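You operate a simulated robot arm through the tools that you are given. There is no shell and no other tool.

Carry out the task below with a simulated two-armed robot. There is one attempt and no reset: what you move stays moved.

JOB
Swing both straps clear and fit the spare circuit card in the free slot labelled for its kind.
Fine: it waits on the pull-out shelf; supply switch off before it goes in, on again after.

Only the result counts: the job must be done as asked and must still hold three seconds after the hand-in. Knocking over, shifting, dropping, spilling or breaking anything else fails it.

ROBOT AND FRAMES
Two 7-joint arms with fingered hands on one trunk that stands fixed in place. Base frame: the origin is at the foot of the trunk, x ahead of it, y to its left, z up. Units: m, rad, N and s.
The left shoulder is at [0.095, 0.17, 1.149], the right one opposite. With the tool pointing down near the work surface each hand reaches from about 0.32 to 0.78 m from the base axis, measured 20 degrees to its own side. Payload 4 kg a hand.
Tool frame (each hand has its own): the origin (TCP) lies between the finger pads and is the grasp point; the fingertips stand 0.026 m ahead of it; z points along the fingers, y is the line along which they close. The gripper opens to 0.132 m; its body begins 0.073 m behind the TCP. The gripper is a hand of 4 fingers: y runs from the thumb to the fingers, the wrist lies at [0, 0, -0.224] in the tool frame, and closing takes about 1.5 s.
Orientation is that of the tool frame in the base frame, as [roll, pitch, yaw] about the fixed x, y, z axes, in that order (R = Rz(yaw) Ry(pitch) Rx(roll)). With the fingers straight down and closing along the base's y, the tool's x points along the base's -x, its y along +y and its z along -z.

CONTROLS
- The arms move only by the tool step_arm. It takes "left_commands", "right_commands" or both (then of equal length, played together; a hand with none holds still); each is a list of rows, each an object (a shift or turn left out is 0, a gripper value left out holds the last) with "slide": the shift along the tool's x, y, z in m, a list of three; "delta_rot": the turn, a rotation vector about the tool's x, y, z in rad, a list of three. In form: [{"slide": [tx, ty, tz], "delta_rot": [ax, ay, az]}, ...]. A call has 1 to 20 rows; each row shifts and turns the commanded pose from where the row before left it, along the tool's axes as they then stand. "left_jaw" and "right_jaw" are, for a hand that has rows, the finger opening in m, from 0 to 0.132, set as the call begins (left out, the last holds). Each row takes 0.2 s and may step no farther than 0.05 m and 0.15 rad from the row before; otherwise, or with a gripper value out of range, the whole call is refused. Where a pose cannot be reached the arm comes as near as it can. A force on the tool above 40 N (or 10 N above the force at the start of the call, whichever is more), or a blocked arm, ends the call early, and 0.2 s more pass. The fingers move at their own pace (about 0.108 m/s each) and stop on an object; they squeeze with about 25 N. The grip force told is the motor's: it shows also when the fingers shut on nothing. Time passes only in rows, and 0.2 s behind the last, so rows that do not move let the fingers close. It gives the time, the measured TCP pose, the force on the tool (base axes), the opening and the grip force at its end, in the units of the frame above (readings bear some noise), with the torque about the TCP (base axes, N m) and any sound that the robot's microphone picked up.
- Cameras (640 x 400 px; columns grow to the right, rows downward): "scene" is now at [0.1949, -0.014, 1.3458]; the picture's right is [-0.14, -0.99, 0.00], its down [-0.38, 0.05, -0.92] and it looks along [0.91, -0.13, -0.39] (base axes); focal length 214 px, centre (320, 200). "left" rides on the left gripper at [-0.073, 0.006, -0.094] in its tool frame; the picture's right is [-0.08, -1.00, 0.00], its down [0.79, -0.06, -0.62] and it looks along [0.61, -0.05, 0.79] (tool axes); focal length 230 px, centre (320, 200). "right" rides on the right gripper at [0.073, 0.006, -0.094] in its tool frame; the picture's right is [-0.08, 1.00, 0.00], its down [-0.79, -0.06, -0.62] and it looks along [-0.61, -0.05, 0.79] (tool axes); focal length 230 px, centre (320, 200).
- snapshot(camera): a new picture of that camera. The clock stands still meanwhile.
- slide_trunk(by): moves the trunk up (or, below 0, down) by that many m; the arms and the scene camera ride with it, the base frame stays. It gives what a move gives, with no picture.
- set_grasp(shape, hand): the hand has 4 fingers and takes this shape, open, in about a second: jaw (thumb against the fingers, like two jaws); tri (thumb and two fingers); tip (a fingertip pinch); poke (one finger out to press); point (the index stretched); flat (the hand flat); cup (the hand cupped); fist (a fist). The gripper value then closes the fingers along that shape, each until it touches; the sizes above hold for jaw. It gives what a move gives, with no picture.
- head_to(pan, tilt): turns the head with the scene camera to pan (to the left, within 1.396 rad either way) and tilt (down, from -0.506 to 1.204), counted from straight ahead of the robot (the tilt from the chest, where the trunk bows). It gives what a move gives.
- locate(camera, pixels): there is no depth. For up to 12 entries [column, row, z] of the newest picture of that camera ("zoom" is the newest enlarged one), the place [x, y] in the base frame at which the ray of that pixel passes the height z, good to about 0.002 m. The clock stands still meanwhile.
- close_up(camera, box): a new picture of the part [left, top, right, bottom] of that camera's present view, enlarged. The clock stands still meanwhile.
- close_job(): hands the job in; it is judged then, once.

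Open the grippers and draw the arms clear of the work before you hand the job in, unless the task says otherwise.

The tools are called after ">>>" as a command line: name --argument value ..., lists and objects as JSON in quotes. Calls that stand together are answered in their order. step_arm: Moves the arms, as the interface text tells. Its arguments: {"type":"object","properties":{"left_commands":{"type":"array"},"left_jaw":{"type":"number"},"right_commands":{"type":"array"},"right_jaw":{"type":"number"}},"required":[]} The other tools are called the same way: slide_trunk (by) moves the trunk up or down; set_grasp (shape, hand) gives the hand a shape; head_to (pan, tilt) turns the head that bears the scene camera; snapshot (camera) takes a picture; locate (camera, pixels) gives the place at which the rays of pixels pass given heights; close_up (camera, box) takes an enlarged picture of a part of a camera's view; close_job () hands the job in.

At the start:

```text
time_s: 0.0
left_ee_pos: [0.5117, 0.1449, 1.3122]
left_orientation: [-3.141, 0.002, -3.142]
left_wrist_force: [-0.4, -1.1, -0.3]
left_wrist_torque: [-0.03, -0.03, -0.01]
left_gripper_width: 0.1318
left_finger_force: 0.1
left_shape: jaw
right_ee_pos: [0.4617, -0.2653, 1.3536]
right_orientation: [-3.141, 0.0, -3.141]
right_wrist_force: [0.3, 0.0, -0.4]
right_wrist_torque: [-0.01, 0.01, -0.01]
right_gripper_width: 0.132
right_finger_force: 0.0
right_shape: jaw
trunk travel left (down, up): [-0.164, 0.187]
head pan, tilt (commanded): [-0.141, 0.394]
```

scene: 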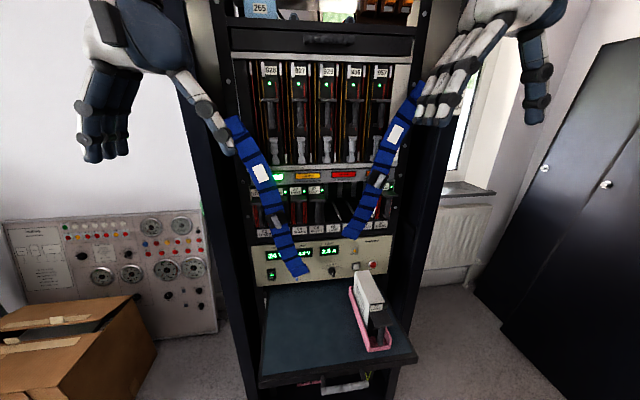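
right: 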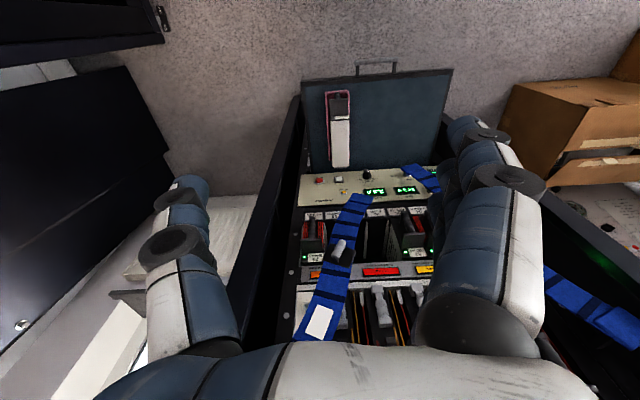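
left: 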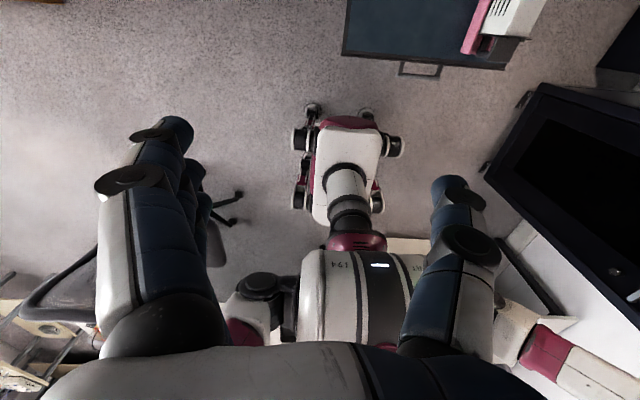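

The scene shows a rack with two blue straps hanging diagonally, a lower row of slots, a power panel and a shelf with a card in a pink cradle. I'll take enlarged views to understand the details.

>>> close_up --camera "scene" --box '[220, 160, 420, 285]'

>>> close_up --camera "scene" --box '[220, 50, 420, 175]'

>>> close_up --camera "scene" --box '[240, 230, 440, 355]'

```text
3.20 times, centred on (320, 222) of scene
```

zoom: 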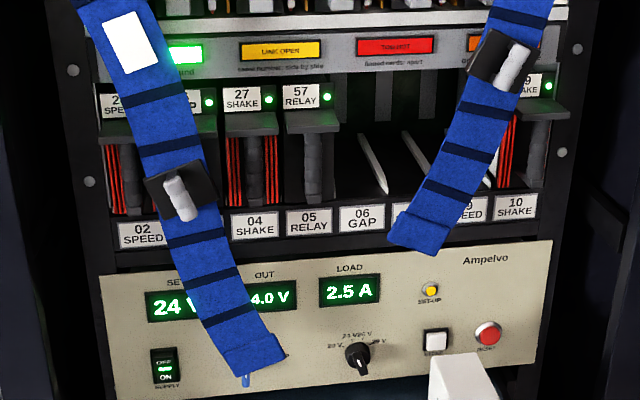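

```text
3.20 times, centred on (320, 112) of scene
```

zoom: 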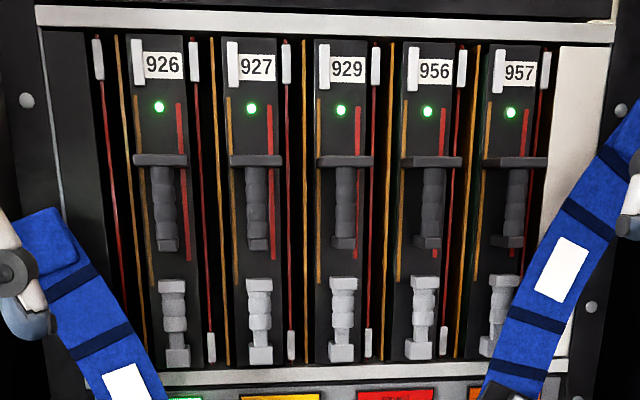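

```text
3.20 times, centred on (340, 292) of scene
```

zoom: 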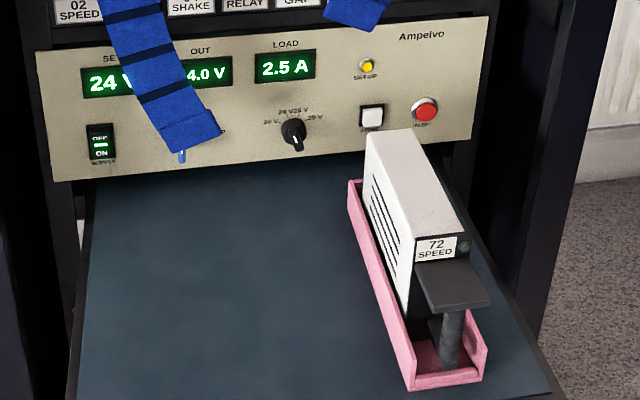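

The card in the pink tray reads "72 SPEED", and slots 02 and 09 are labelled SPEED; the hands hide the upper strap ends. I'll move both hands outwards and back a little to get a free view.

>>> step_arm --left_commands '[{"slide": [0.03, 0.04, 0]}, {"slide": [0.03, 0.04, 0]}, {"slide": [0.03, 0.04, 0]}, {"slide": [0, 0.04, 0]}]' --right_commands '[{"slide": [0.02, -0.04, 0]}, {"slide": [0.02, -0.04, 0]}, {"slide": [0.02, -0.04, 0]}, {"slide": [0, -0.02, 0]}]'

>>> snapshot --camera "scene"

```text
time_s: 1.0
left_ee_pos: [0.4188, 0.308, 1.312]
left_orientation: [3.141, -0.002, -3.14]
left_wrist_force: [-0.6, 0.0, 0.3]
left_wrist_torque: [-0.03, 0.0, 0.03]
left_gripper_width: 0.1316
left_finger_force: 0.0
left_shape: jaw
right_ee_pos: [0.4516, -0.371, 1.297]
right_orientation: [3.142, -0.001, 3.141]
right_wrist_force: [-0.2, 0.7, -0.6]
right_wrist_torque: [0.01, 0.07, 0.03]
right_gripper_width: 0.1321
right_finger_force: 0.1
right_shape: jaw
right hand out of reach, approached as far as the arm can: row 1, 2, 3, 4
trunk travel left (down, up): [-0.164, 0.187]
head pan, tilt (commanded): [-0.141, 0.394]
```

```text
taken
```

scene: 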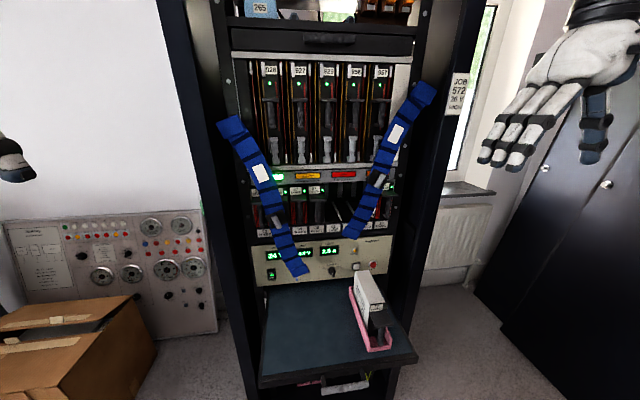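

The view is free now: left strap spans (232,125)-(300,270), right strap (425,95)-(350,232). I'll enlarge each, plus the label card on the right post at (458,95).

>>> close_up --camera "scene" --box '[210, 105, 330, 180]'

>>> close_up --camera "scene" --box '[340, 65, 480, 155]'

>>> close_up --camera "scene" --box '[240, 165, 340, 228]'

>>> close_up --camera "scene" --box '[310, 175, 410, 238]'

>>> close_up --camera "scene" --box '[250, 225, 400, 300]'

>>> close_up --camera "scene" --box '[435, 60, 485, 125]'

```text
5.33 times, centred on (270, 142) of scene
```

zoom: 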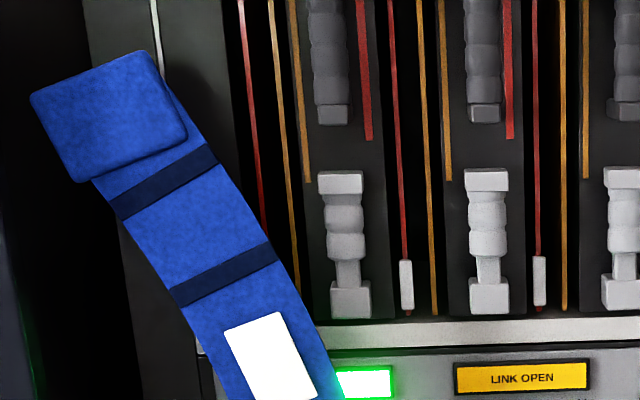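

```text
4.44 times, centred on (410, 110) of scene
```

zoom: 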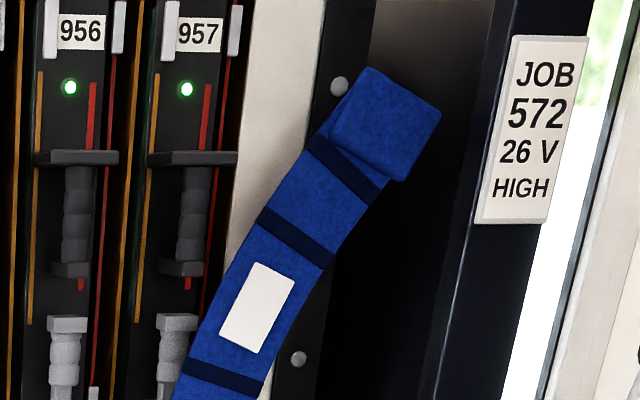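

```text
6.35 times, centred on (290, 196) of scene
```

zoom: 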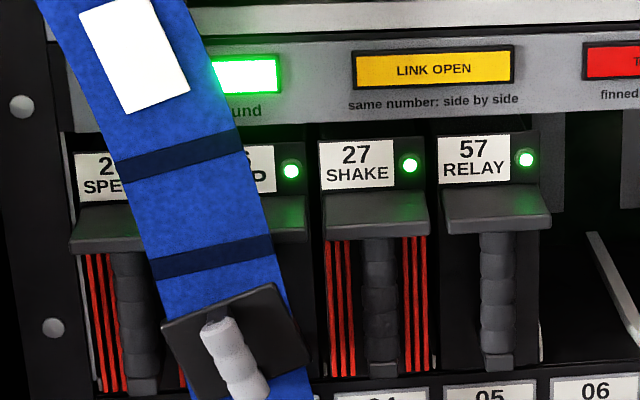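

```text
6.35 times, centred on (360, 206) of scene
```

zoom: 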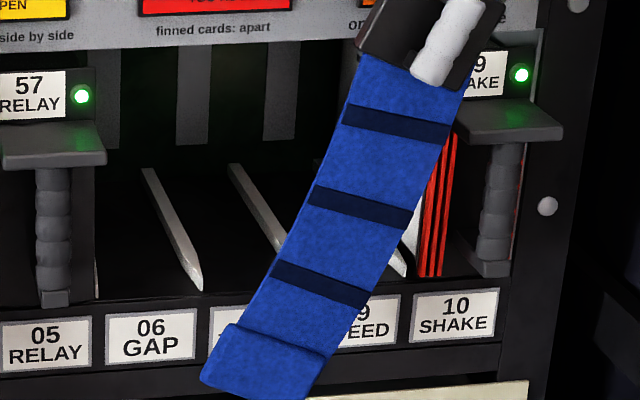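

```text
4.27 times, centred on (325, 262) of scene
```

zoom: 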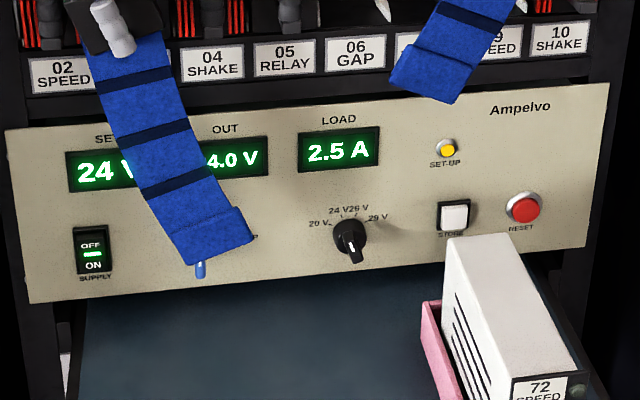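

```text
6.15 times, centred on (460, 92) of scene
```

zoom: 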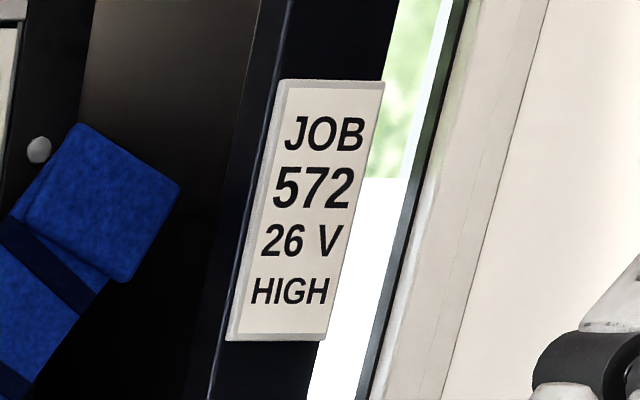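

The straps have a padded upper end (likely pivots on the posts) and grey grips mid-way; the label "JOB 572 26 V HIGH" is not part of my task. I'll look from the hand cameras to triangulate depths.

>>> snapshot --camera "right"

>>> snapshot --camera "left"

```text
taken
```

right: 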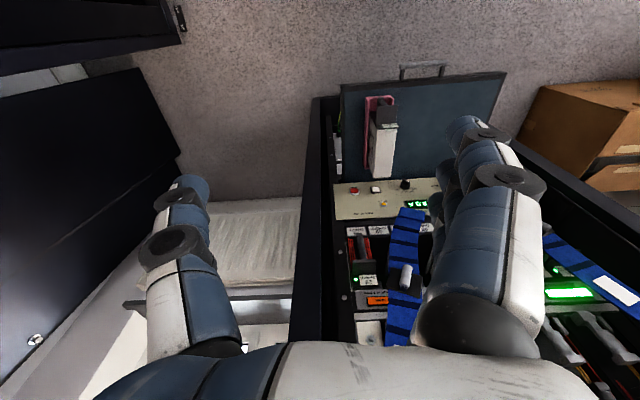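

```text
taken
```

left: 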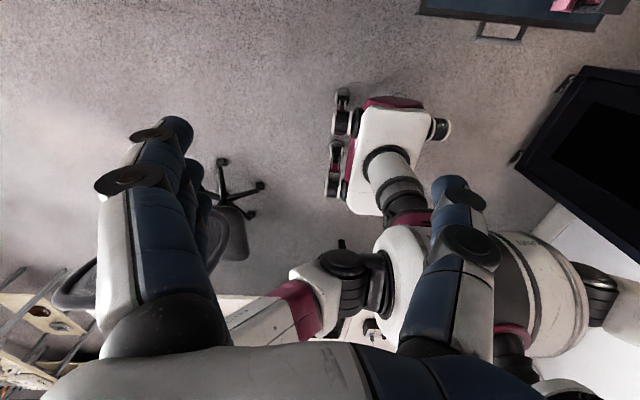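

Triangulating the red reset button (scene (372,264), right cam (355,190)) puts the rack front near x≈0.79. I'll turn the left hand to point forwards (its camera then sits on top) for another view of the straps and the card.

>>> step_arm --left_commands '[{"slide": [-0.04, 0, 0.04]}, {"slide": [-0.04, 0, 0.04]}, {"slide": [-0.02, 0, 0.04]}, {"delta_rot": [0, -0.1428, 0]}, {"delta_rot": [0, -0.1428, 0]}, {"delta_rot": [0, -0.1428, 0]}, {"delta_rot": [0, -0.1428, 0]}, {"delta_rot": [0, -0.1428, 0]}, {"delta_rot": [0, -0.1428, 0]}, {"delta_rot": [0, -0.1428, 0]}, {"delta_rot": [0, -0.1428, 0]}, {"delta_rot": [0, -0.1428, 0]}, {"delta_rot": [0, -0.1428, 0]}, {"delta_rot": [0, -0.1428, 0]}]'

>>> snapshot --camera "left"

>>> snapshot --camera "scene"

```text
refused: row 1 steps farther than a row can; nothing moved
```

```text
taken
```

left: 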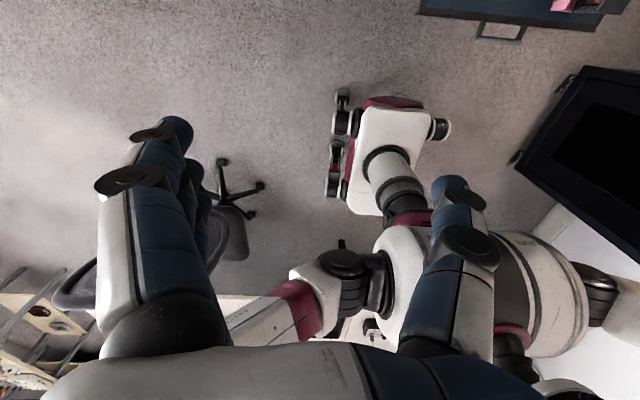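

```text
taken
```

scene: 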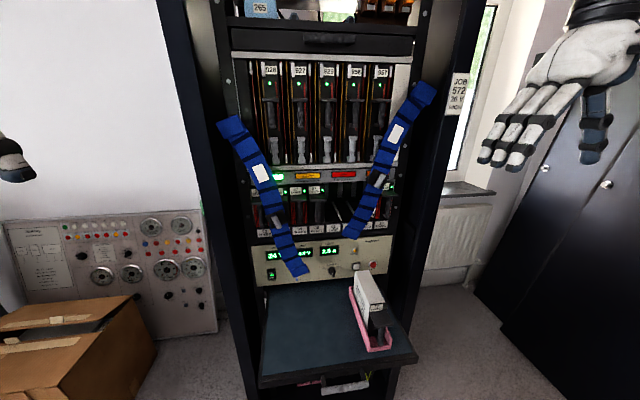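

The call was refused because the diagonal step exceeded 0.05 m; I resend with smaller steps.

>>> step_arm --left_commands '[{"slide": [-0.033, 0, 0.033]}, {"slide": [-0.033, 0, 0.033]}, {"slide": [-0.033, 0, 0.033]}, {"delta_rot": [0, -0.1428, 0]}, {"delta_rot": [0, -0.1428, 0]}, {"delta_rot": [0, -0.1428, 0]}, {"delta_rot": [0, -0.1428, 0]}, {"delta_rot": [0, -0.1428, 0]}, {"delta_rot": [0, -0.1428, 0]}, {"delta_rot": [0, -0.1428, 0]}, {"delta_rot": [0, -0.1428, 0]}, {"delta_rot": [0, -0.1428, 0]}, {"delta_rot": [0, -0.1428, 0]}, {"delta_rot": [0, -0.1428, 0]}]'

>>> snapshot --camera "left"

>>> snapshot --camera "scene"

```text
time_s: 4.0
left_ee_pos: [0.5579, 0.3182, 1.2323]
left_orientation: [-2.813, 1.567, -2.813]
left_wrist_force: [0.0, 0.3, 0.5]
left_wrist_torque: [0.01, 0.01, -0.03]
left_gripper_width: 0.1319
left_finger_force: 0.1
left_shape: jaw
left hand out of reach, approached as far as the arm can: row 12, 13, 14
right_ee_pos: [0.4514, -0.3708, 1.2988]
right_orientation: [3.141, 0.002, -3.141]
right_wrist_force: [0.0, 0.2, 0.3]
right_wrist_torque: [-0.02, 0.01, -0.01]
right_gripper_width: 0.132
right_finger_force: 0.1
right_shape: jaw
trunk travel left (down, up): [-0.164, 0.187]
head pan, tilt (commanded): [-0.141, 0.394]
```

```text
taken
```

left: 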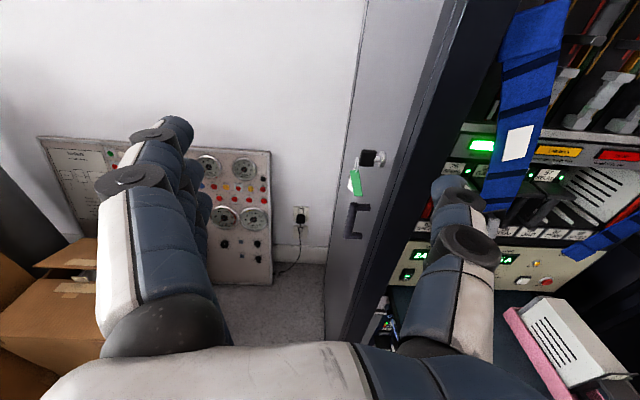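

```text
taken
```

scene: 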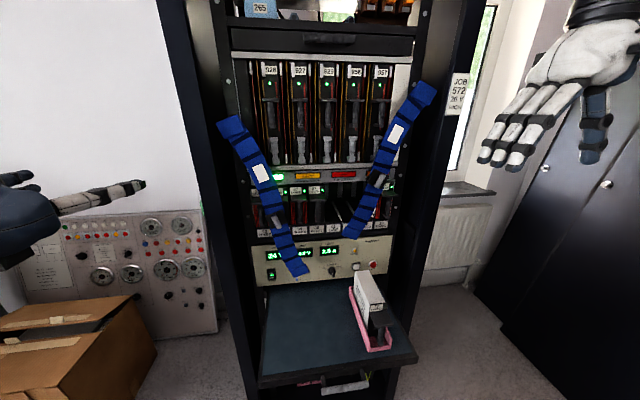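

The left hand now points forward; its camera shows the left strap (540,80), the rack side and the card tray. I'll enlarge this side view.

>>> close_up --camera "left" --box '[440, 0, 640, 125]'

>>> close_up --camera "left" --box '[440, 120, 640, 245]'

>>> close_up --camera "left" --box '[440, 275, 640, 400]'

```text
3.20 times, centred on (540, 62) of left
```

zoom: 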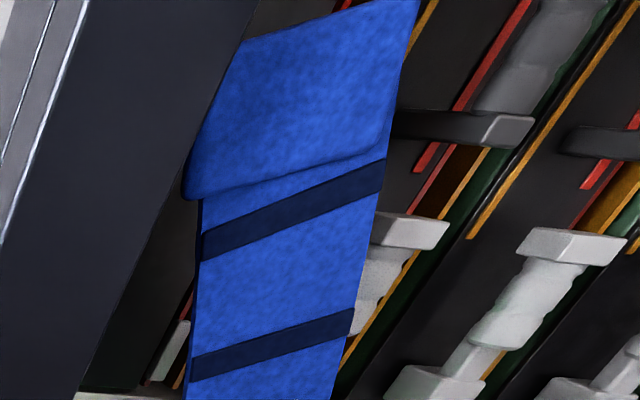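

```text
3.20 times, centred on (540, 182) of left
```

zoom: 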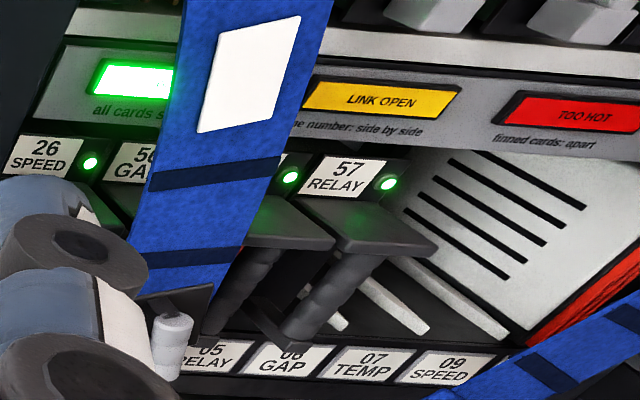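

```text
3.20 times, centred on (540, 338) of left
```

zoom: 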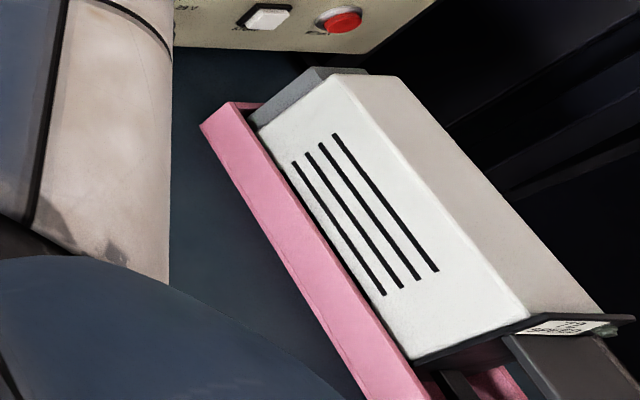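

Slot labels read 05 RELAY, 06 GAP, 07 TEMP, 09 SPEED, 10 SHAKE, so slot 09 is the free SPEED slot (26 SPEED sits in 02). I'll triangulate the supply switch, lamp, strap label and strap knob with both cameras.

>>> locate --camera "scene" --pixels '[[271.4, 273.7, 0.85], [271.4, 273.7, 0.95], [308, 175.2, 1.1], [308, 175.2, 1.2], [260.6, 171.1, 1.1], [260.6, 171.1, 1.2], [276.8, 220.9, 1.0], [276.8, 220.9, 1.1], [376.3, 179.8, 1.1], [376.3, 179.8, 1.2], [372.5, 263.6, 0.8], [372.5, 263.6, 0.9]]'

>>> locate --camera "left" --pixels '[[407, 273, 0.85], [407, 273, 0.95], [559.7, 150.8, 1.1], [559.7, 150.8, 1.2], [518.1, 142.9, 1.1], [518.1, 142.9, 1.2], [493.75, 227.3, 1.0], [493.75, 227.3, 1.1], [545.5, 281, 0.8], [545.5, 281, 0.9]]'

```text
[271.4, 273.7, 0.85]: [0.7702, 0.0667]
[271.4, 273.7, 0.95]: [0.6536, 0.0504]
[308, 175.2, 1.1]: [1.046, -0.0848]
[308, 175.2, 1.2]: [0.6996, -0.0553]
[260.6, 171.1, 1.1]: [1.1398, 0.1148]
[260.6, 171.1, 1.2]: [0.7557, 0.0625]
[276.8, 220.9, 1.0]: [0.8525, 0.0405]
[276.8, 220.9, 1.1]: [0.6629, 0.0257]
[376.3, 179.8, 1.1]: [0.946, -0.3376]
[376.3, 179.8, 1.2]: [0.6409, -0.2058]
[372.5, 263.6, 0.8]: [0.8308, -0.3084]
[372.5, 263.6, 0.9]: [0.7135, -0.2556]
```

```text
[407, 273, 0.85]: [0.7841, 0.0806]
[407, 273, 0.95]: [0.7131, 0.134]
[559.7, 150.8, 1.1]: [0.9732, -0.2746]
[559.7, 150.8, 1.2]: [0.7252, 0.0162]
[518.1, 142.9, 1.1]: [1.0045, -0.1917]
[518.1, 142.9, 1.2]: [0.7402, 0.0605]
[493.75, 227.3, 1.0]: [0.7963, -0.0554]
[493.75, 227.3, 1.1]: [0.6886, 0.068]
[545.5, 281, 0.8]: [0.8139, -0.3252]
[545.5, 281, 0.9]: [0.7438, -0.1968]
```

Panel plane is at x≈0.795, the straps at x≈0.745, left knob near [0.72, 0.03, 1.069], supply switch near [0.794, 0.07, 0.83]. I'll bring the left camera nearer to see the knob's shape and the pivot.

>>> step_arm --left_commands '[{"slide": [0, -0.045, 0]}, {"slide": [0, -0.045, 0]}, {"slide": [0, -0.045, 0]}, {"slide": [0, -0.045, 0]}]'

>>> snapshot --camera "left"

>>> snapshot --camera "scene"

```text
time_s: 5.0
left_ee_pos: [0.5654, 0.1423, 1.2356]
left_orientation: [2.924, 1.564, 2.923]
left_wrist_force: [0.6, -0.4, 0.8]
left_wrist_torque: [0.0, -0.01, 0.01]
left_gripper_width: 0.132
left_finger_force: 0.0
left_shape: jaw
left hand out of reach, approached as far as the arm can: row 1, 4
right_ee_pos: [0.4499, -0.3718, 1.2986]
right_orientation: [3.14, 0.003, -3.141]
right_wrist_force: [-0.3, 1.0, -0.6]
right_wrist_torque: [-0.01, -0.03, 0.0]
right_gripper_width: 0.1318
right_finger_force: 0.0
right_shape: jaw
trunk travel left (down, up): [-0.164, 0.187]
head pan, tilt (commanded): [-0.141, 0.394]
```

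```text
taken
```

left: 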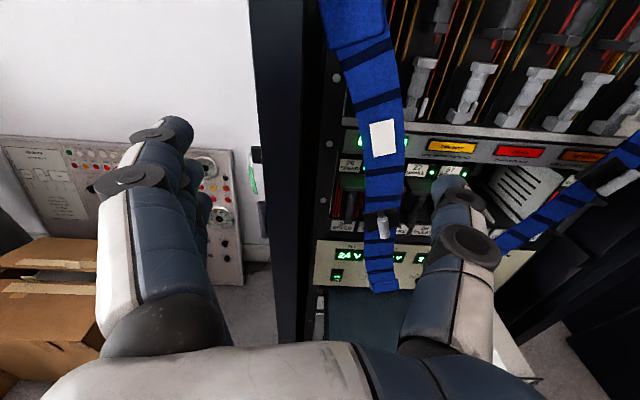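

```text
taken
```

scene: 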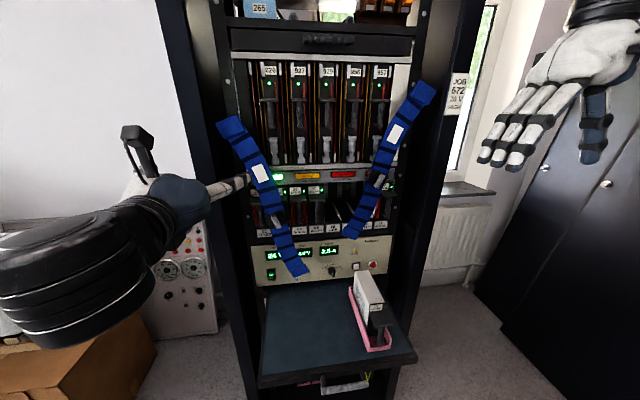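

The strap with its knob is clear at (382,222) in the left picture. I enlarge the knob, the top pad and the bottom of the strap.

>>> close_up --camera "left" --box '[320, 170, 440, 245]'

>>> close_up --camera "left" --box '[300, 0, 420, 75]'

>>> close_up --camera "left" --box '[310, 225, 430, 300]'

>>> close_up --camera "left" --box '[480, 110, 640, 210]'

```text
5.33 times, centred on (380, 208) of left
```

zoom: 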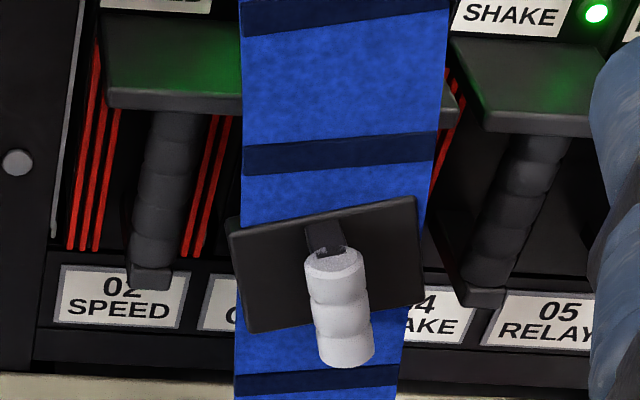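

```text
5.33 times, centred on (360, 38) of left
```

zoom: 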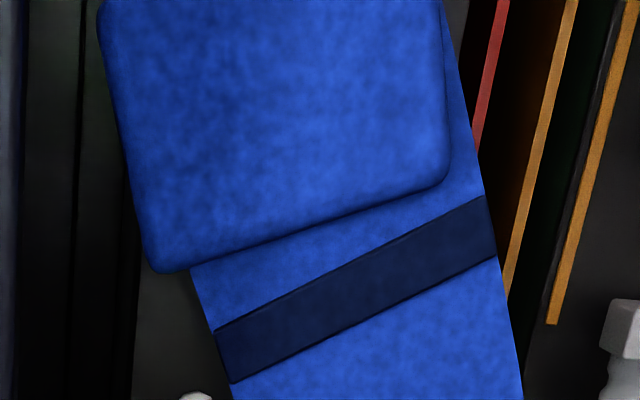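

```text
5.33 times, centred on (370, 262) of left
```

zoom: 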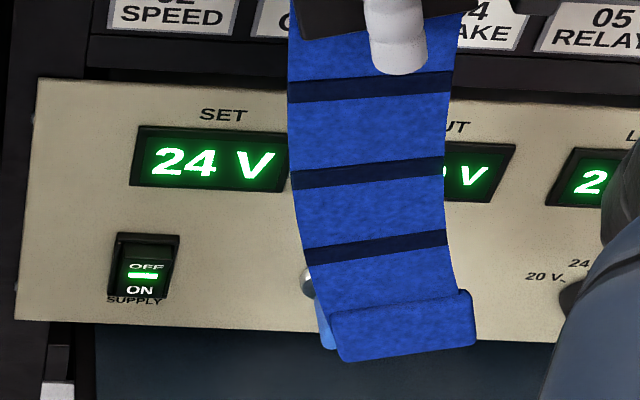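

```text
4.00 times, centred on (560, 160) of left
```

zoom: 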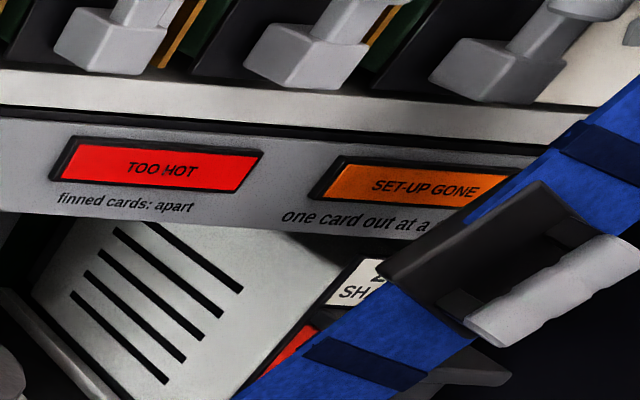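

The strap grips are bars standing off a dark plate; the supply rocker shows OFF on top, ON below (now ON). I check the frame posts to learn how far the straps can swing.

>>> close_up --camera "scene" --box '[150, 20, 310, 120]'

>>> close_up --camera "left" --box '[230, 0, 390, 100]'

>>> close_up --camera "scene" --box '[370, 20, 530, 120]'

>>> close_up --camera "scene" --box '[370, 120, 470, 320]'

```text
4.00 times, centred on (230, 70) of scene
```

zoom: 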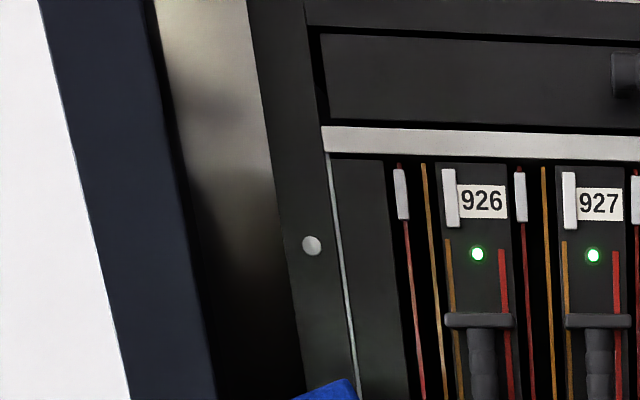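

```text
4.00 times, centred on (310, 50) of left
```

zoom: 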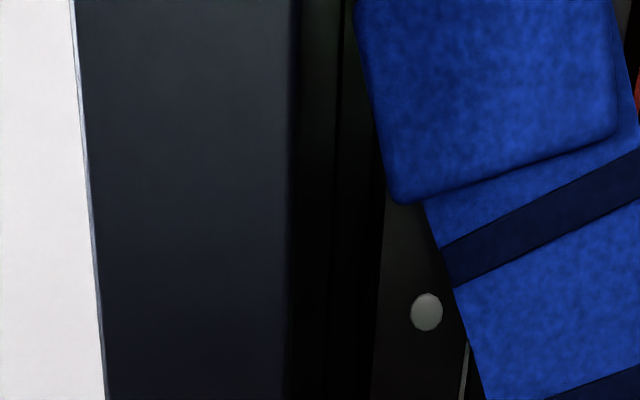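

```text
4.00 times, centred on (450, 70) of scene
```

zoom: 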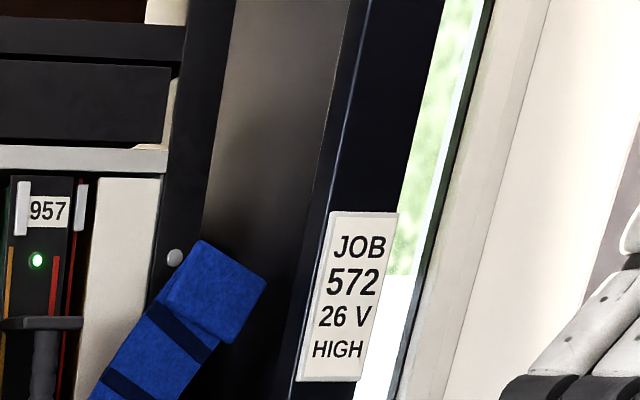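

```text
2.00 times, centred on (420, 220) of scene
```

zoom: 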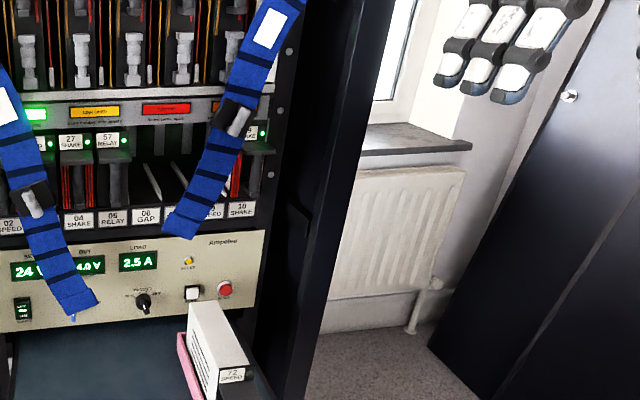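

Left post's inner front edge is near (x 0.72, y 0.16), so the strap lies just inside the frame. I triangulate the strap's bottom, the right knob and pivot parts.

>>> locate --camera "scene" --pixels '[[309.3, 270.9, 0.8], [309.3, 270.9, 0.9], [379.4, 181.6, 1.1], [379.4, 181.6, 1.2], [276.8, 220.9, 1.0], [276.8, 220.9, 1.1], [231, 126, 1.3], [231, 126, 1.32]]'

>>> locate --camera "left" --pixels '[[399.1, 289.2, 0.8], [399.1, 289.2, 0.9], [618.75, 182.5, 1.1], [618.75, 182.5, 1.2], [384.0, 228.0, 1.0], [384.0, 228.0, 1.1], [303, 50, 1.2], [303, 50, 1.3]]'

```text
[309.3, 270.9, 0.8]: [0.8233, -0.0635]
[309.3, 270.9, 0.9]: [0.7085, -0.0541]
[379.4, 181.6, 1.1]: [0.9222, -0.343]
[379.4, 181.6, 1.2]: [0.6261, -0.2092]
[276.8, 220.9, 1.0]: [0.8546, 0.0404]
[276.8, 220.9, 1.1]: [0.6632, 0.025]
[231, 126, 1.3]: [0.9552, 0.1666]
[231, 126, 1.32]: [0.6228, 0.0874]
```

```text
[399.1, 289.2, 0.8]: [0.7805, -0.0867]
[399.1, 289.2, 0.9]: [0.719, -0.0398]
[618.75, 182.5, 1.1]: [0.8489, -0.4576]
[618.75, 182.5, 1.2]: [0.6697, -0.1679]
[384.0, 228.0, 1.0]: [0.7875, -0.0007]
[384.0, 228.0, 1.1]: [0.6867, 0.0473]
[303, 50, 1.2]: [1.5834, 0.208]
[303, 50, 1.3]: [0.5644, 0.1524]
```

Left knob is near [0.722, 0.030, 1.065] and the right knob near [0.712, -0.245, 1.173]. I move the left hand down to the knob's height, still at x≈0.57, and check where it arrives.

>>> step_arm --left_commands '[{"slide": [0.034, -0.022, 0]}, {"slide": [0.034, -0.022, 0]}, {"slide": [0.034, -0.022, 0]}, {"slide": [0.034, -0.022, 0]}, {"slide": [0.034, -0.022, 0]}, {"delta_rot": [0, 0, -0.13]}, {"delta_rot": [0, 0, -0.13]}]'

>>> snapshot --camera "left"

>>> snapshot --camera "scene"

```text
time_s: 6.6
left_ee_pos: [0.5323, 0.1064, 1.2826]
left_orientation: [-1.608, 1.313, -1.612]
left_wrist_force: [-0.3, -0.4, -0.9]
left_wrist_torque: [0.01, 0.01, -0.02]
left_gripper_width: 0.1318
left_finger_force: 0.1
left_shape: jaw
left hand out of reach, approached as far as the arm can: row 1, 2, 3, 4, 5, 6, 7
right_ee_pos: [0.4514, -0.3728, 1.2978]
right_orientation: [3.141, 0.002, 3.141]
right_wrist_force: [-0.3, 0.5, 0.1]
right_wrist_torque: [-0.02, -0.01, 0.02]
right_gripper_width: 0.1318
right_finger_force: 0.0
right_shape: jaw
trunk travel left (down, up): [-0.164, 0.187]
head pan, tilt (commanded): [-0.141, 0.394]
```

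```text
taken
```

left: 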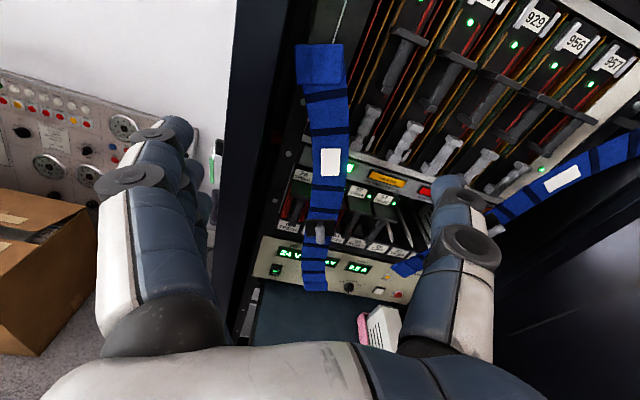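

```text
taken
```

scene: 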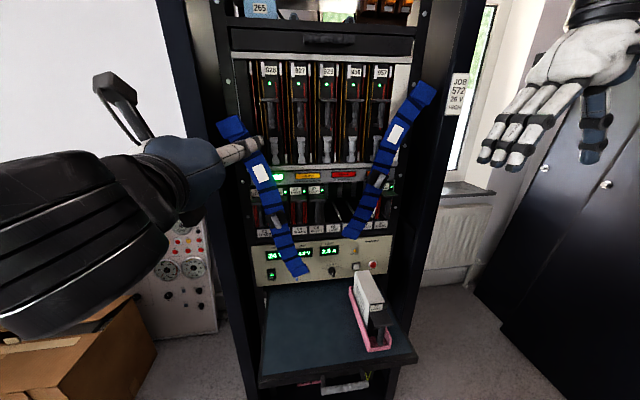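

The arm folded too tightly (out of reach) and rose instead. I push the commanded pose forward by 0.12 m, which stays clear of the strap either way, and see where it lands.

>>> step_arm --left_commands '[{"slide": [0, 0, 0.04]}, {"slide": [0, 0, 0.04]}, {"slide": [0, 0, 0.04]}]'

>>> snapshot --camera "scene"

```text
time_s: 7.4
left_ee_pos: [0.6489, 0.1175, 1.2967]
left_orientation: [-1.603, 1.312, -1.604]
left_wrist_force: [0.3, -0.3, 0.6]
left_wrist_torque: [0.03, 0.01, -0.02]
left_gripper_width: 0.1319
left_finger_force: 0.1
left_shape: jaw
left hand out of reach, approached as far as the arm can: row 1, 2, 3
right_ee_pos: [0.4509, -0.3721, 1.2974]
right_orientation: [3.14, -0.002, 3.141]
right_wrist_force: [-1.0, -0.1, 0.9]
right_wrist_torque: [0.01, -0.01, 0.01]
right_gripper_width: 0.1319
right_finger_force: 0.1
right_shape: jaw
trunk travel left (down, up): [-0.164, 0.187]
head pan, tilt (commanded): [-0.141, 0.394]
```

```text
taken
```

scene: 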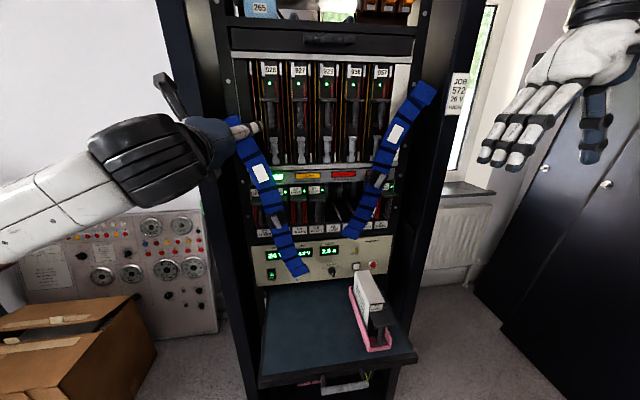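

It moved forward but still reports a limit. I test moving straight down 0.12 m from here.

>>> step_arm --left_commands '[{"slide": [0.0387, 0.0102, 0]}, {"slide": [0.0387, 0.0102, 0]}, {"slide": [0.0387, 0.0102, 0]}]'

>>> snapshot --camera "scene"

```text
time_s: 8.2
left_ee_pos: [0.6389, 0.1584, 1.2659]
left_orientation: [-1.661, 1.313, -1.669]
left_wrist_force: [0.2, 0.9, 0.3]
left_wrist_torque: [0.01, 0.0, -0.05]
left_gripper_width: 0.1318
left_finger_force: 0.1
left_shape: jaw
left hand out of reach, approached as far as the arm can: row 1, 2, 3
right_ee_pos: [0.4505, -0.3722, 1.2982]
right_orientation: [3.14, -0.001, -3.14]
right_wrist_force: [0.3, 0.4, -0.9]
right_wrist_torque: [0.0, -0.01, 0.06]
right_gripper_width: 0.1318
right_finger_force: 0.1
right_shape: jaw
trunk travel left (down, up): [-0.164, 0.187]
head pan, tilt (commanded): [-0.141, 0.394]
```

```text
taken
```

scene: 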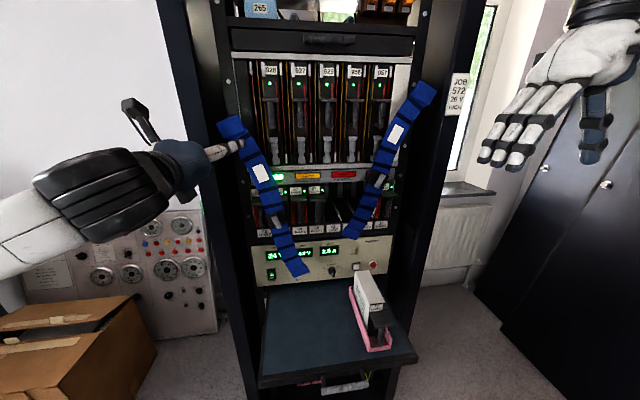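

The wrist seems to be at a limit in this posture. To learn whether the commanded pose persists after an out-of-reach row, I test with the right hand: lower it by 0.1 m in free space.

>>> step_arm --right_commands '[{"slide": [0, 0, 0.04]}, {"slide": [0, 0, 0.04]}, {"slide": [0, 0, 0.04]}]'

```text
time_s: 9.0
left_ee_pos: [0.6391, 0.1571, 1.2667]
left_orientation: [-1.663, 1.317, -1.67]
left_wrist_force: [0.4, -0.2, 0.4]
left_wrist_torque: [-0.05, 0.0, 0.02]
left_gripper_width: 0.1319
left_finger_force: 0.0
left_shape: jaw
right_ee_pos: [0.4526, -0.3707, 1.1787]
right_orientation: [-3.141, 0.001, 3.141]
right_wrist_force: [-0.4, -0.1, -0.1]
right_wrist_torque: [-0.02, 0.01, -0.01]
right_gripper_width: 0.1318
right_finger_force: 0.0
right_shape: jaw
trunk travel left (down, up): [-0.164, 0.187]
head pan, tilt (commanded): [-0.141, 0.394]
```

The command resets to the reached pose, so stepping is relative to the actual pose. I now tilt the left hand back to about 45° down-forward (friendlier for the arm) while backing off.

>>> step_arm --left_commands '[{"slide": [0, 0, -0.04], "delta_rot": [0, 0, 0.13]}, {"slide": [0, 0, -0.04], "delta_rot": [0, 0, 0.13]}, {"delta_rot": [0, 0.14, 0]}, {"delta_rot": [0, 0.14, 0]}, {"delta_rot": [0, 0.14, 0]}, {"delta_rot": [0, 0.14, 0]}, {"delta_rot": [0, 0.14, 0]}, {"delta_rot": [0, 0.1, 0]}]'

```text
time_s: 10.8
left_ee_pos: [0.5603, 0.1573, 1.2687]
left_orientation: [-3.141, 0.77, -3.139]
left_wrist_force: [0.5, 0.6, 0.5]
left_wrist_torque: [0.03, 0.02, -0.02]
left_gripper_width: 0.1317
left_finger_force: 0.1
left_shape: jaw
right_ee_pos: [0.4527, -0.3699, 1.1804]
right_orientation: [-3.141, 0.0, 3.141]
right_wrist_force: [0.2, -0.1, -0.2]
right_wrist_torque: [-0.02, 0.01, -0.01]
right_gripper_width: 0.1319
right_finger_force: 0.1
right_shape: jaw
trunk travel left (down, up): [-0.164, 0.187]
head pan, tilt (commanded): [-0.141, 0.394]
```

The 45° pose is fine and reachable. I go down to the knob's height at x≈0.56, y≈0.037 in free air.

>>> step_arm --left_commands '[{"slide": [0.0209, -0.02, 0.0215]}, {"slide": [0.0209, -0.02, 0.0215]}, {"slide": [0.0209, -0.02, 0.0215]}, {"slide": [0.0209, -0.02, 0.0215]}, {"slide": [0.0209, -0.02, 0.0215]}, {"slide": [0.0209, -0.02, 0.0215]}]'

>>> snapshot --camera "scene"

>>> snapshot --camera "left"

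```text
time_s: 12.2
left_ee_pos: [0.5607, 0.0385, 1.09]
left_orientation: [3.141, 0.771, -3.14]
left_wrist_force: [0.7, -0.1, -1.0]
left_wrist_torque: [0.02, 0.05, 0.0]
left_gripper_width: 0.1319
left_finger_force: 0.1
left_shape: jaw
right_ee_pos: [0.4522, -0.3697, 1.1793]
right_orientation: [-3.141, -0.002, 3.141]
right_wrist_force: [-0.6, -0.2, -0.2]
right_wrist_torque: [0.0, 0.0, 0.01]
right_gripper_width: 0.132
right_finger_force: 0.1
right_shape: jaw
trunk travel left (down, up): [-0.164, 0.187]
head pan, tilt (commanded): [-0.141, 0.394]
```

```text
taken
```

scene: 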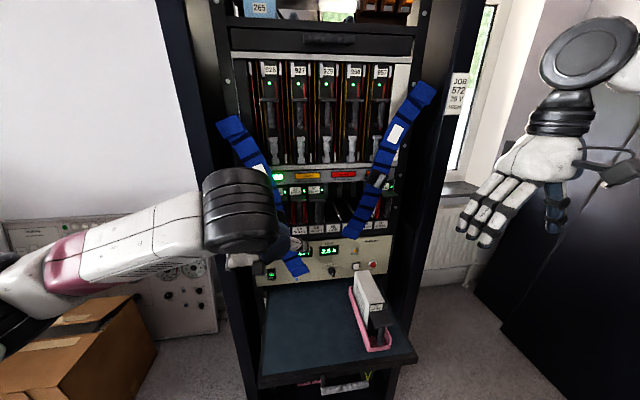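

```text
taken
```

left: 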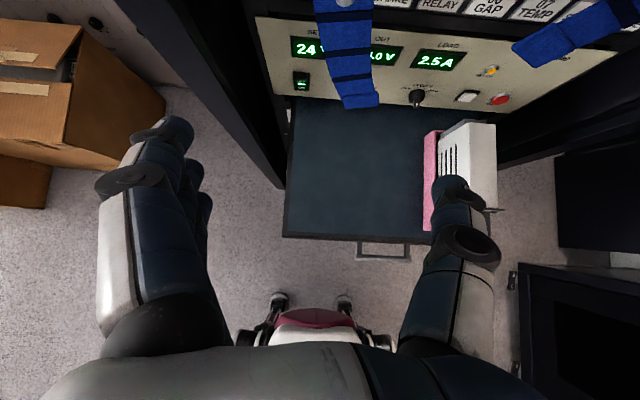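

The elbow is out left but reachable. I approach the left knob from x≈0.56 to x≈0.66 and look with the hand camera.

>>> step_arm --left_commands '[{"slide": [-0.0206, -0.0021, 0.0269]}, {"slide": [-0.0206, -0.0021, 0.0269]}, {"slide": [-0.0206, -0.0021, 0.0269]}]'

>>> snapshot --camera "left"

>>> snapshot --camera "scene"

```text
time_s: 13.0
left_ee_pos: [0.6619, 0.032, 1.0761]
left_orientation: [3.141, 0.769, -3.139]
left_wrist_force: [-0.5, -0.2, -0.6]
left_wrist_torque: [0.05, -0.01, -0.03]
left_gripper_width: 0.1319
left_finger_force: 0.0
left_shape: jaw
right_ee_pos: [0.4526, -0.3704, 1.1791]
right_orientation: [-3.14, 0.0, -3.14]
right_wrist_force: [-0.9, 0.9, 0.1]
right_wrist_torque: [0.01, 0.01, 0.02]
right_gripper_width: 0.1317
right_finger_force: 0.1
right_shape: jaw
trunk travel left (down, up): [-0.164, 0.187]
head pan, tilt (commanded): [-0.141, 0.394]
```

```text
taken
```

left: 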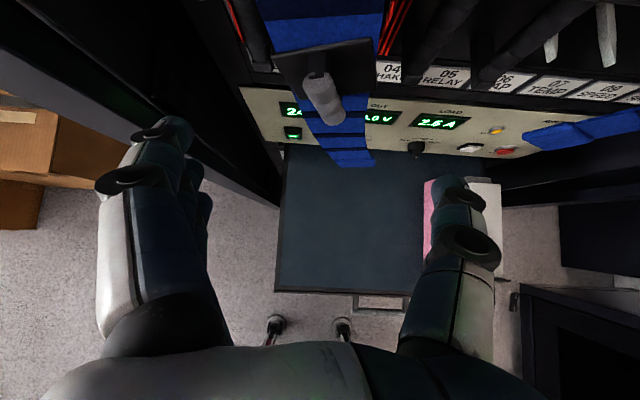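

```text
taken
```

scene: 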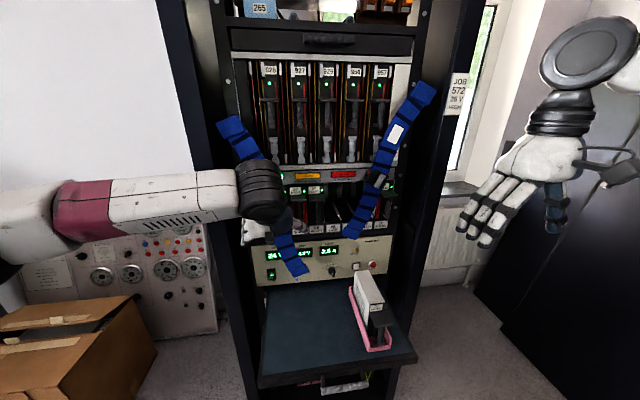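

The handle is at (320,97) in the left picture, straight ahead of the open fingers (TCP projects to (320,200)). I advance about 4 cm so the fingers straddle it.

>>> step_arm --left_commands '[{"slide": [-0.0123, -0.001, 0.0175]}, {"slide": [-0.0123, -0.001, 0.0175]}]'

>>> snapshot --camera "left"

```text
time_s: 13.6
left_ee_pos: [0.7011, 0.031, 1.0678]
left_orientation: [-3.141, 0.769, -3.14]
left_wrist_force: [-0.3, -0.2, 0.0]
left_wrist_torque: [0.01, 0.01, 0.01]
left_gripper_width: 0.1321
left_finger_force: 0.1
left_shape: jaw
right_ee_pos: [0.4519, -0.3693, 1.1796]
right_orientation: [-3.141, 0.0, 3.14]
right_wrist_force: [0.3, 0.0, 0.2]
right_wrist_torque: [0.02, 0.02, 0.0]
right_gripper_width: 0.1317
right_finger_force: 0.1
right_shape: jaw
trunk travel left (down, up): [-0.164, 0.187]
head pan, tilt (commanded): [-0.141, 0.394]
```

```text
taken
```

left: 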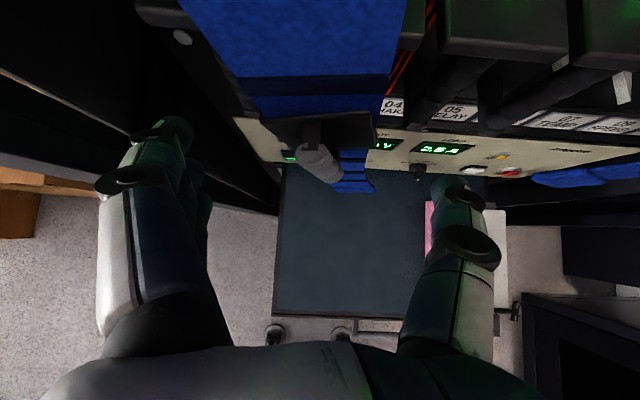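

The handle sits at (320,165), between the pads. I close the left hand on it with still rows.

>>> step_arm --left_commands '[{}, {}, {}, {}, {}, {}, {}, {}]' --left_jaw 0.0

>>> snapshot --camera "left"

>>> snapshot --camera "scene"

```text
time_s: 15.4
left_ee_pos: [0.6995, 0.0309, 1.0675]
left_orientation: [-3.141, 0.771, -3.14]
left_wrist_force: [-5.7, -0.1, -4.1]
left_wrist_torque: [-0.18, 0.07, 0.39]
left_gripper_width: 0.0129
left_finger_force: 24.8
left_shape: jaw
right_ee_pos: [0.4515, -0.3689, 1.1794]
right_orientation: [-3.142, -0.001, 3.14]
right_wrist_force: [0.3, 0.2, 0.6]
right_wrist_torque: [0.0, 0.03, 0.02]
right_gripper_width: 0.1319
right_finger_force: 0.0
right_shape: jaw
trunk travel left (down, up): [-0.164, 0.187]
head pan, tilt (commanded): [-0.141, 0.394]
```

```text
taken
```

left: 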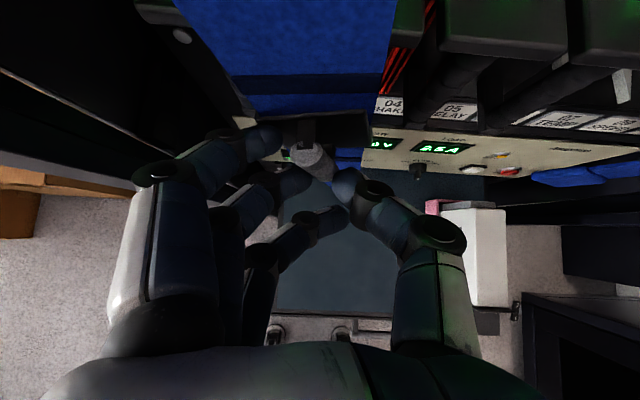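

```text
taken
```

scene: 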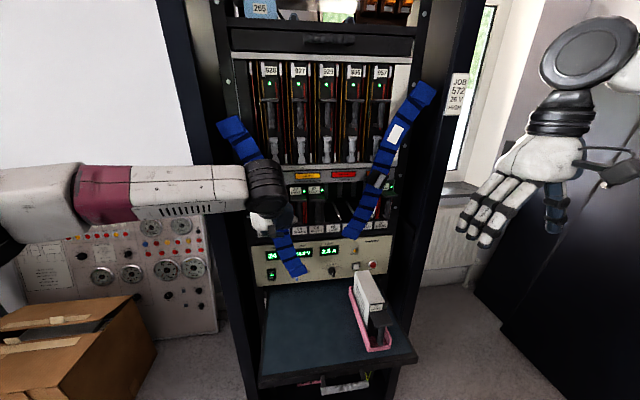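

Gripped (opening 0.013, 24.8 N). I try a small swing of 2 cm toward +y to feel whether the strap follows.

>>> step_arm --left_commands '[{"slide": [0, 0.01, 0.0], "delta_rot": [-0.028, 0, 0.027]}, {"slide": [0, 0.01, 0.0], "delta_rot": [-0.028, 0, 0.027]}]'

>>> snapshot --camera "scene"

>>> snapshot --camera "left"

```text
time_s: 16.0
left_ee_pos: [0.7022, 0.0494, 1.0627]
left_orientation: [3.033, 0.761, 3.065]
left_wrist_force: [-15.1, -3.4, -22.1]
left_wrist_torque: [-0.53, 0.52, 0.52]
left_gripper_width: 0.0128
left_finger_force: 24.8
left_shape: jaw
right_ee_pos: [0.4523, -0.3705, 1.1786]
right_orientation: [-3.14, -0.002, -3.139]
right_wrist_force: [-0.3, 0.4, 0.2]
right_wrist_torque: [0.02, -0.02, -0.01]
right_gripper_width: 0.1319
right_finger_force: 0.0
right_shape: jaw
trunk travel left (down, up): [-0.164, 0.187]
head pan, tilt (commanded): [-0.141, 0.394]
```

```text
taken
```

scene: 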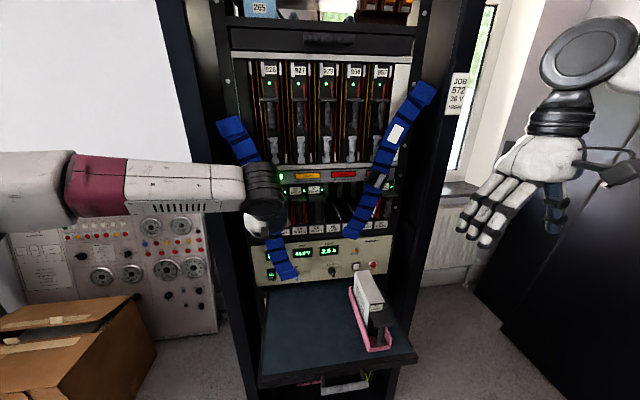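

```text
taken
```

left: 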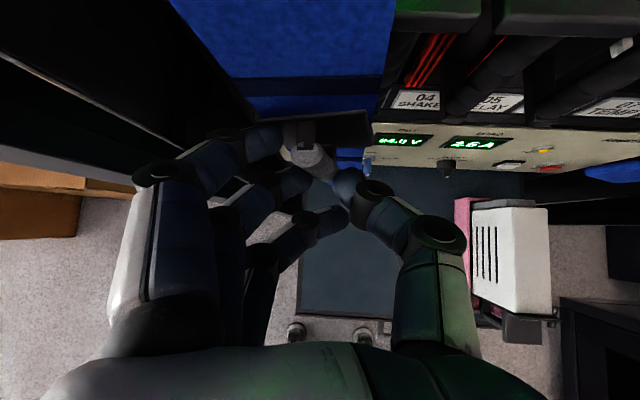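

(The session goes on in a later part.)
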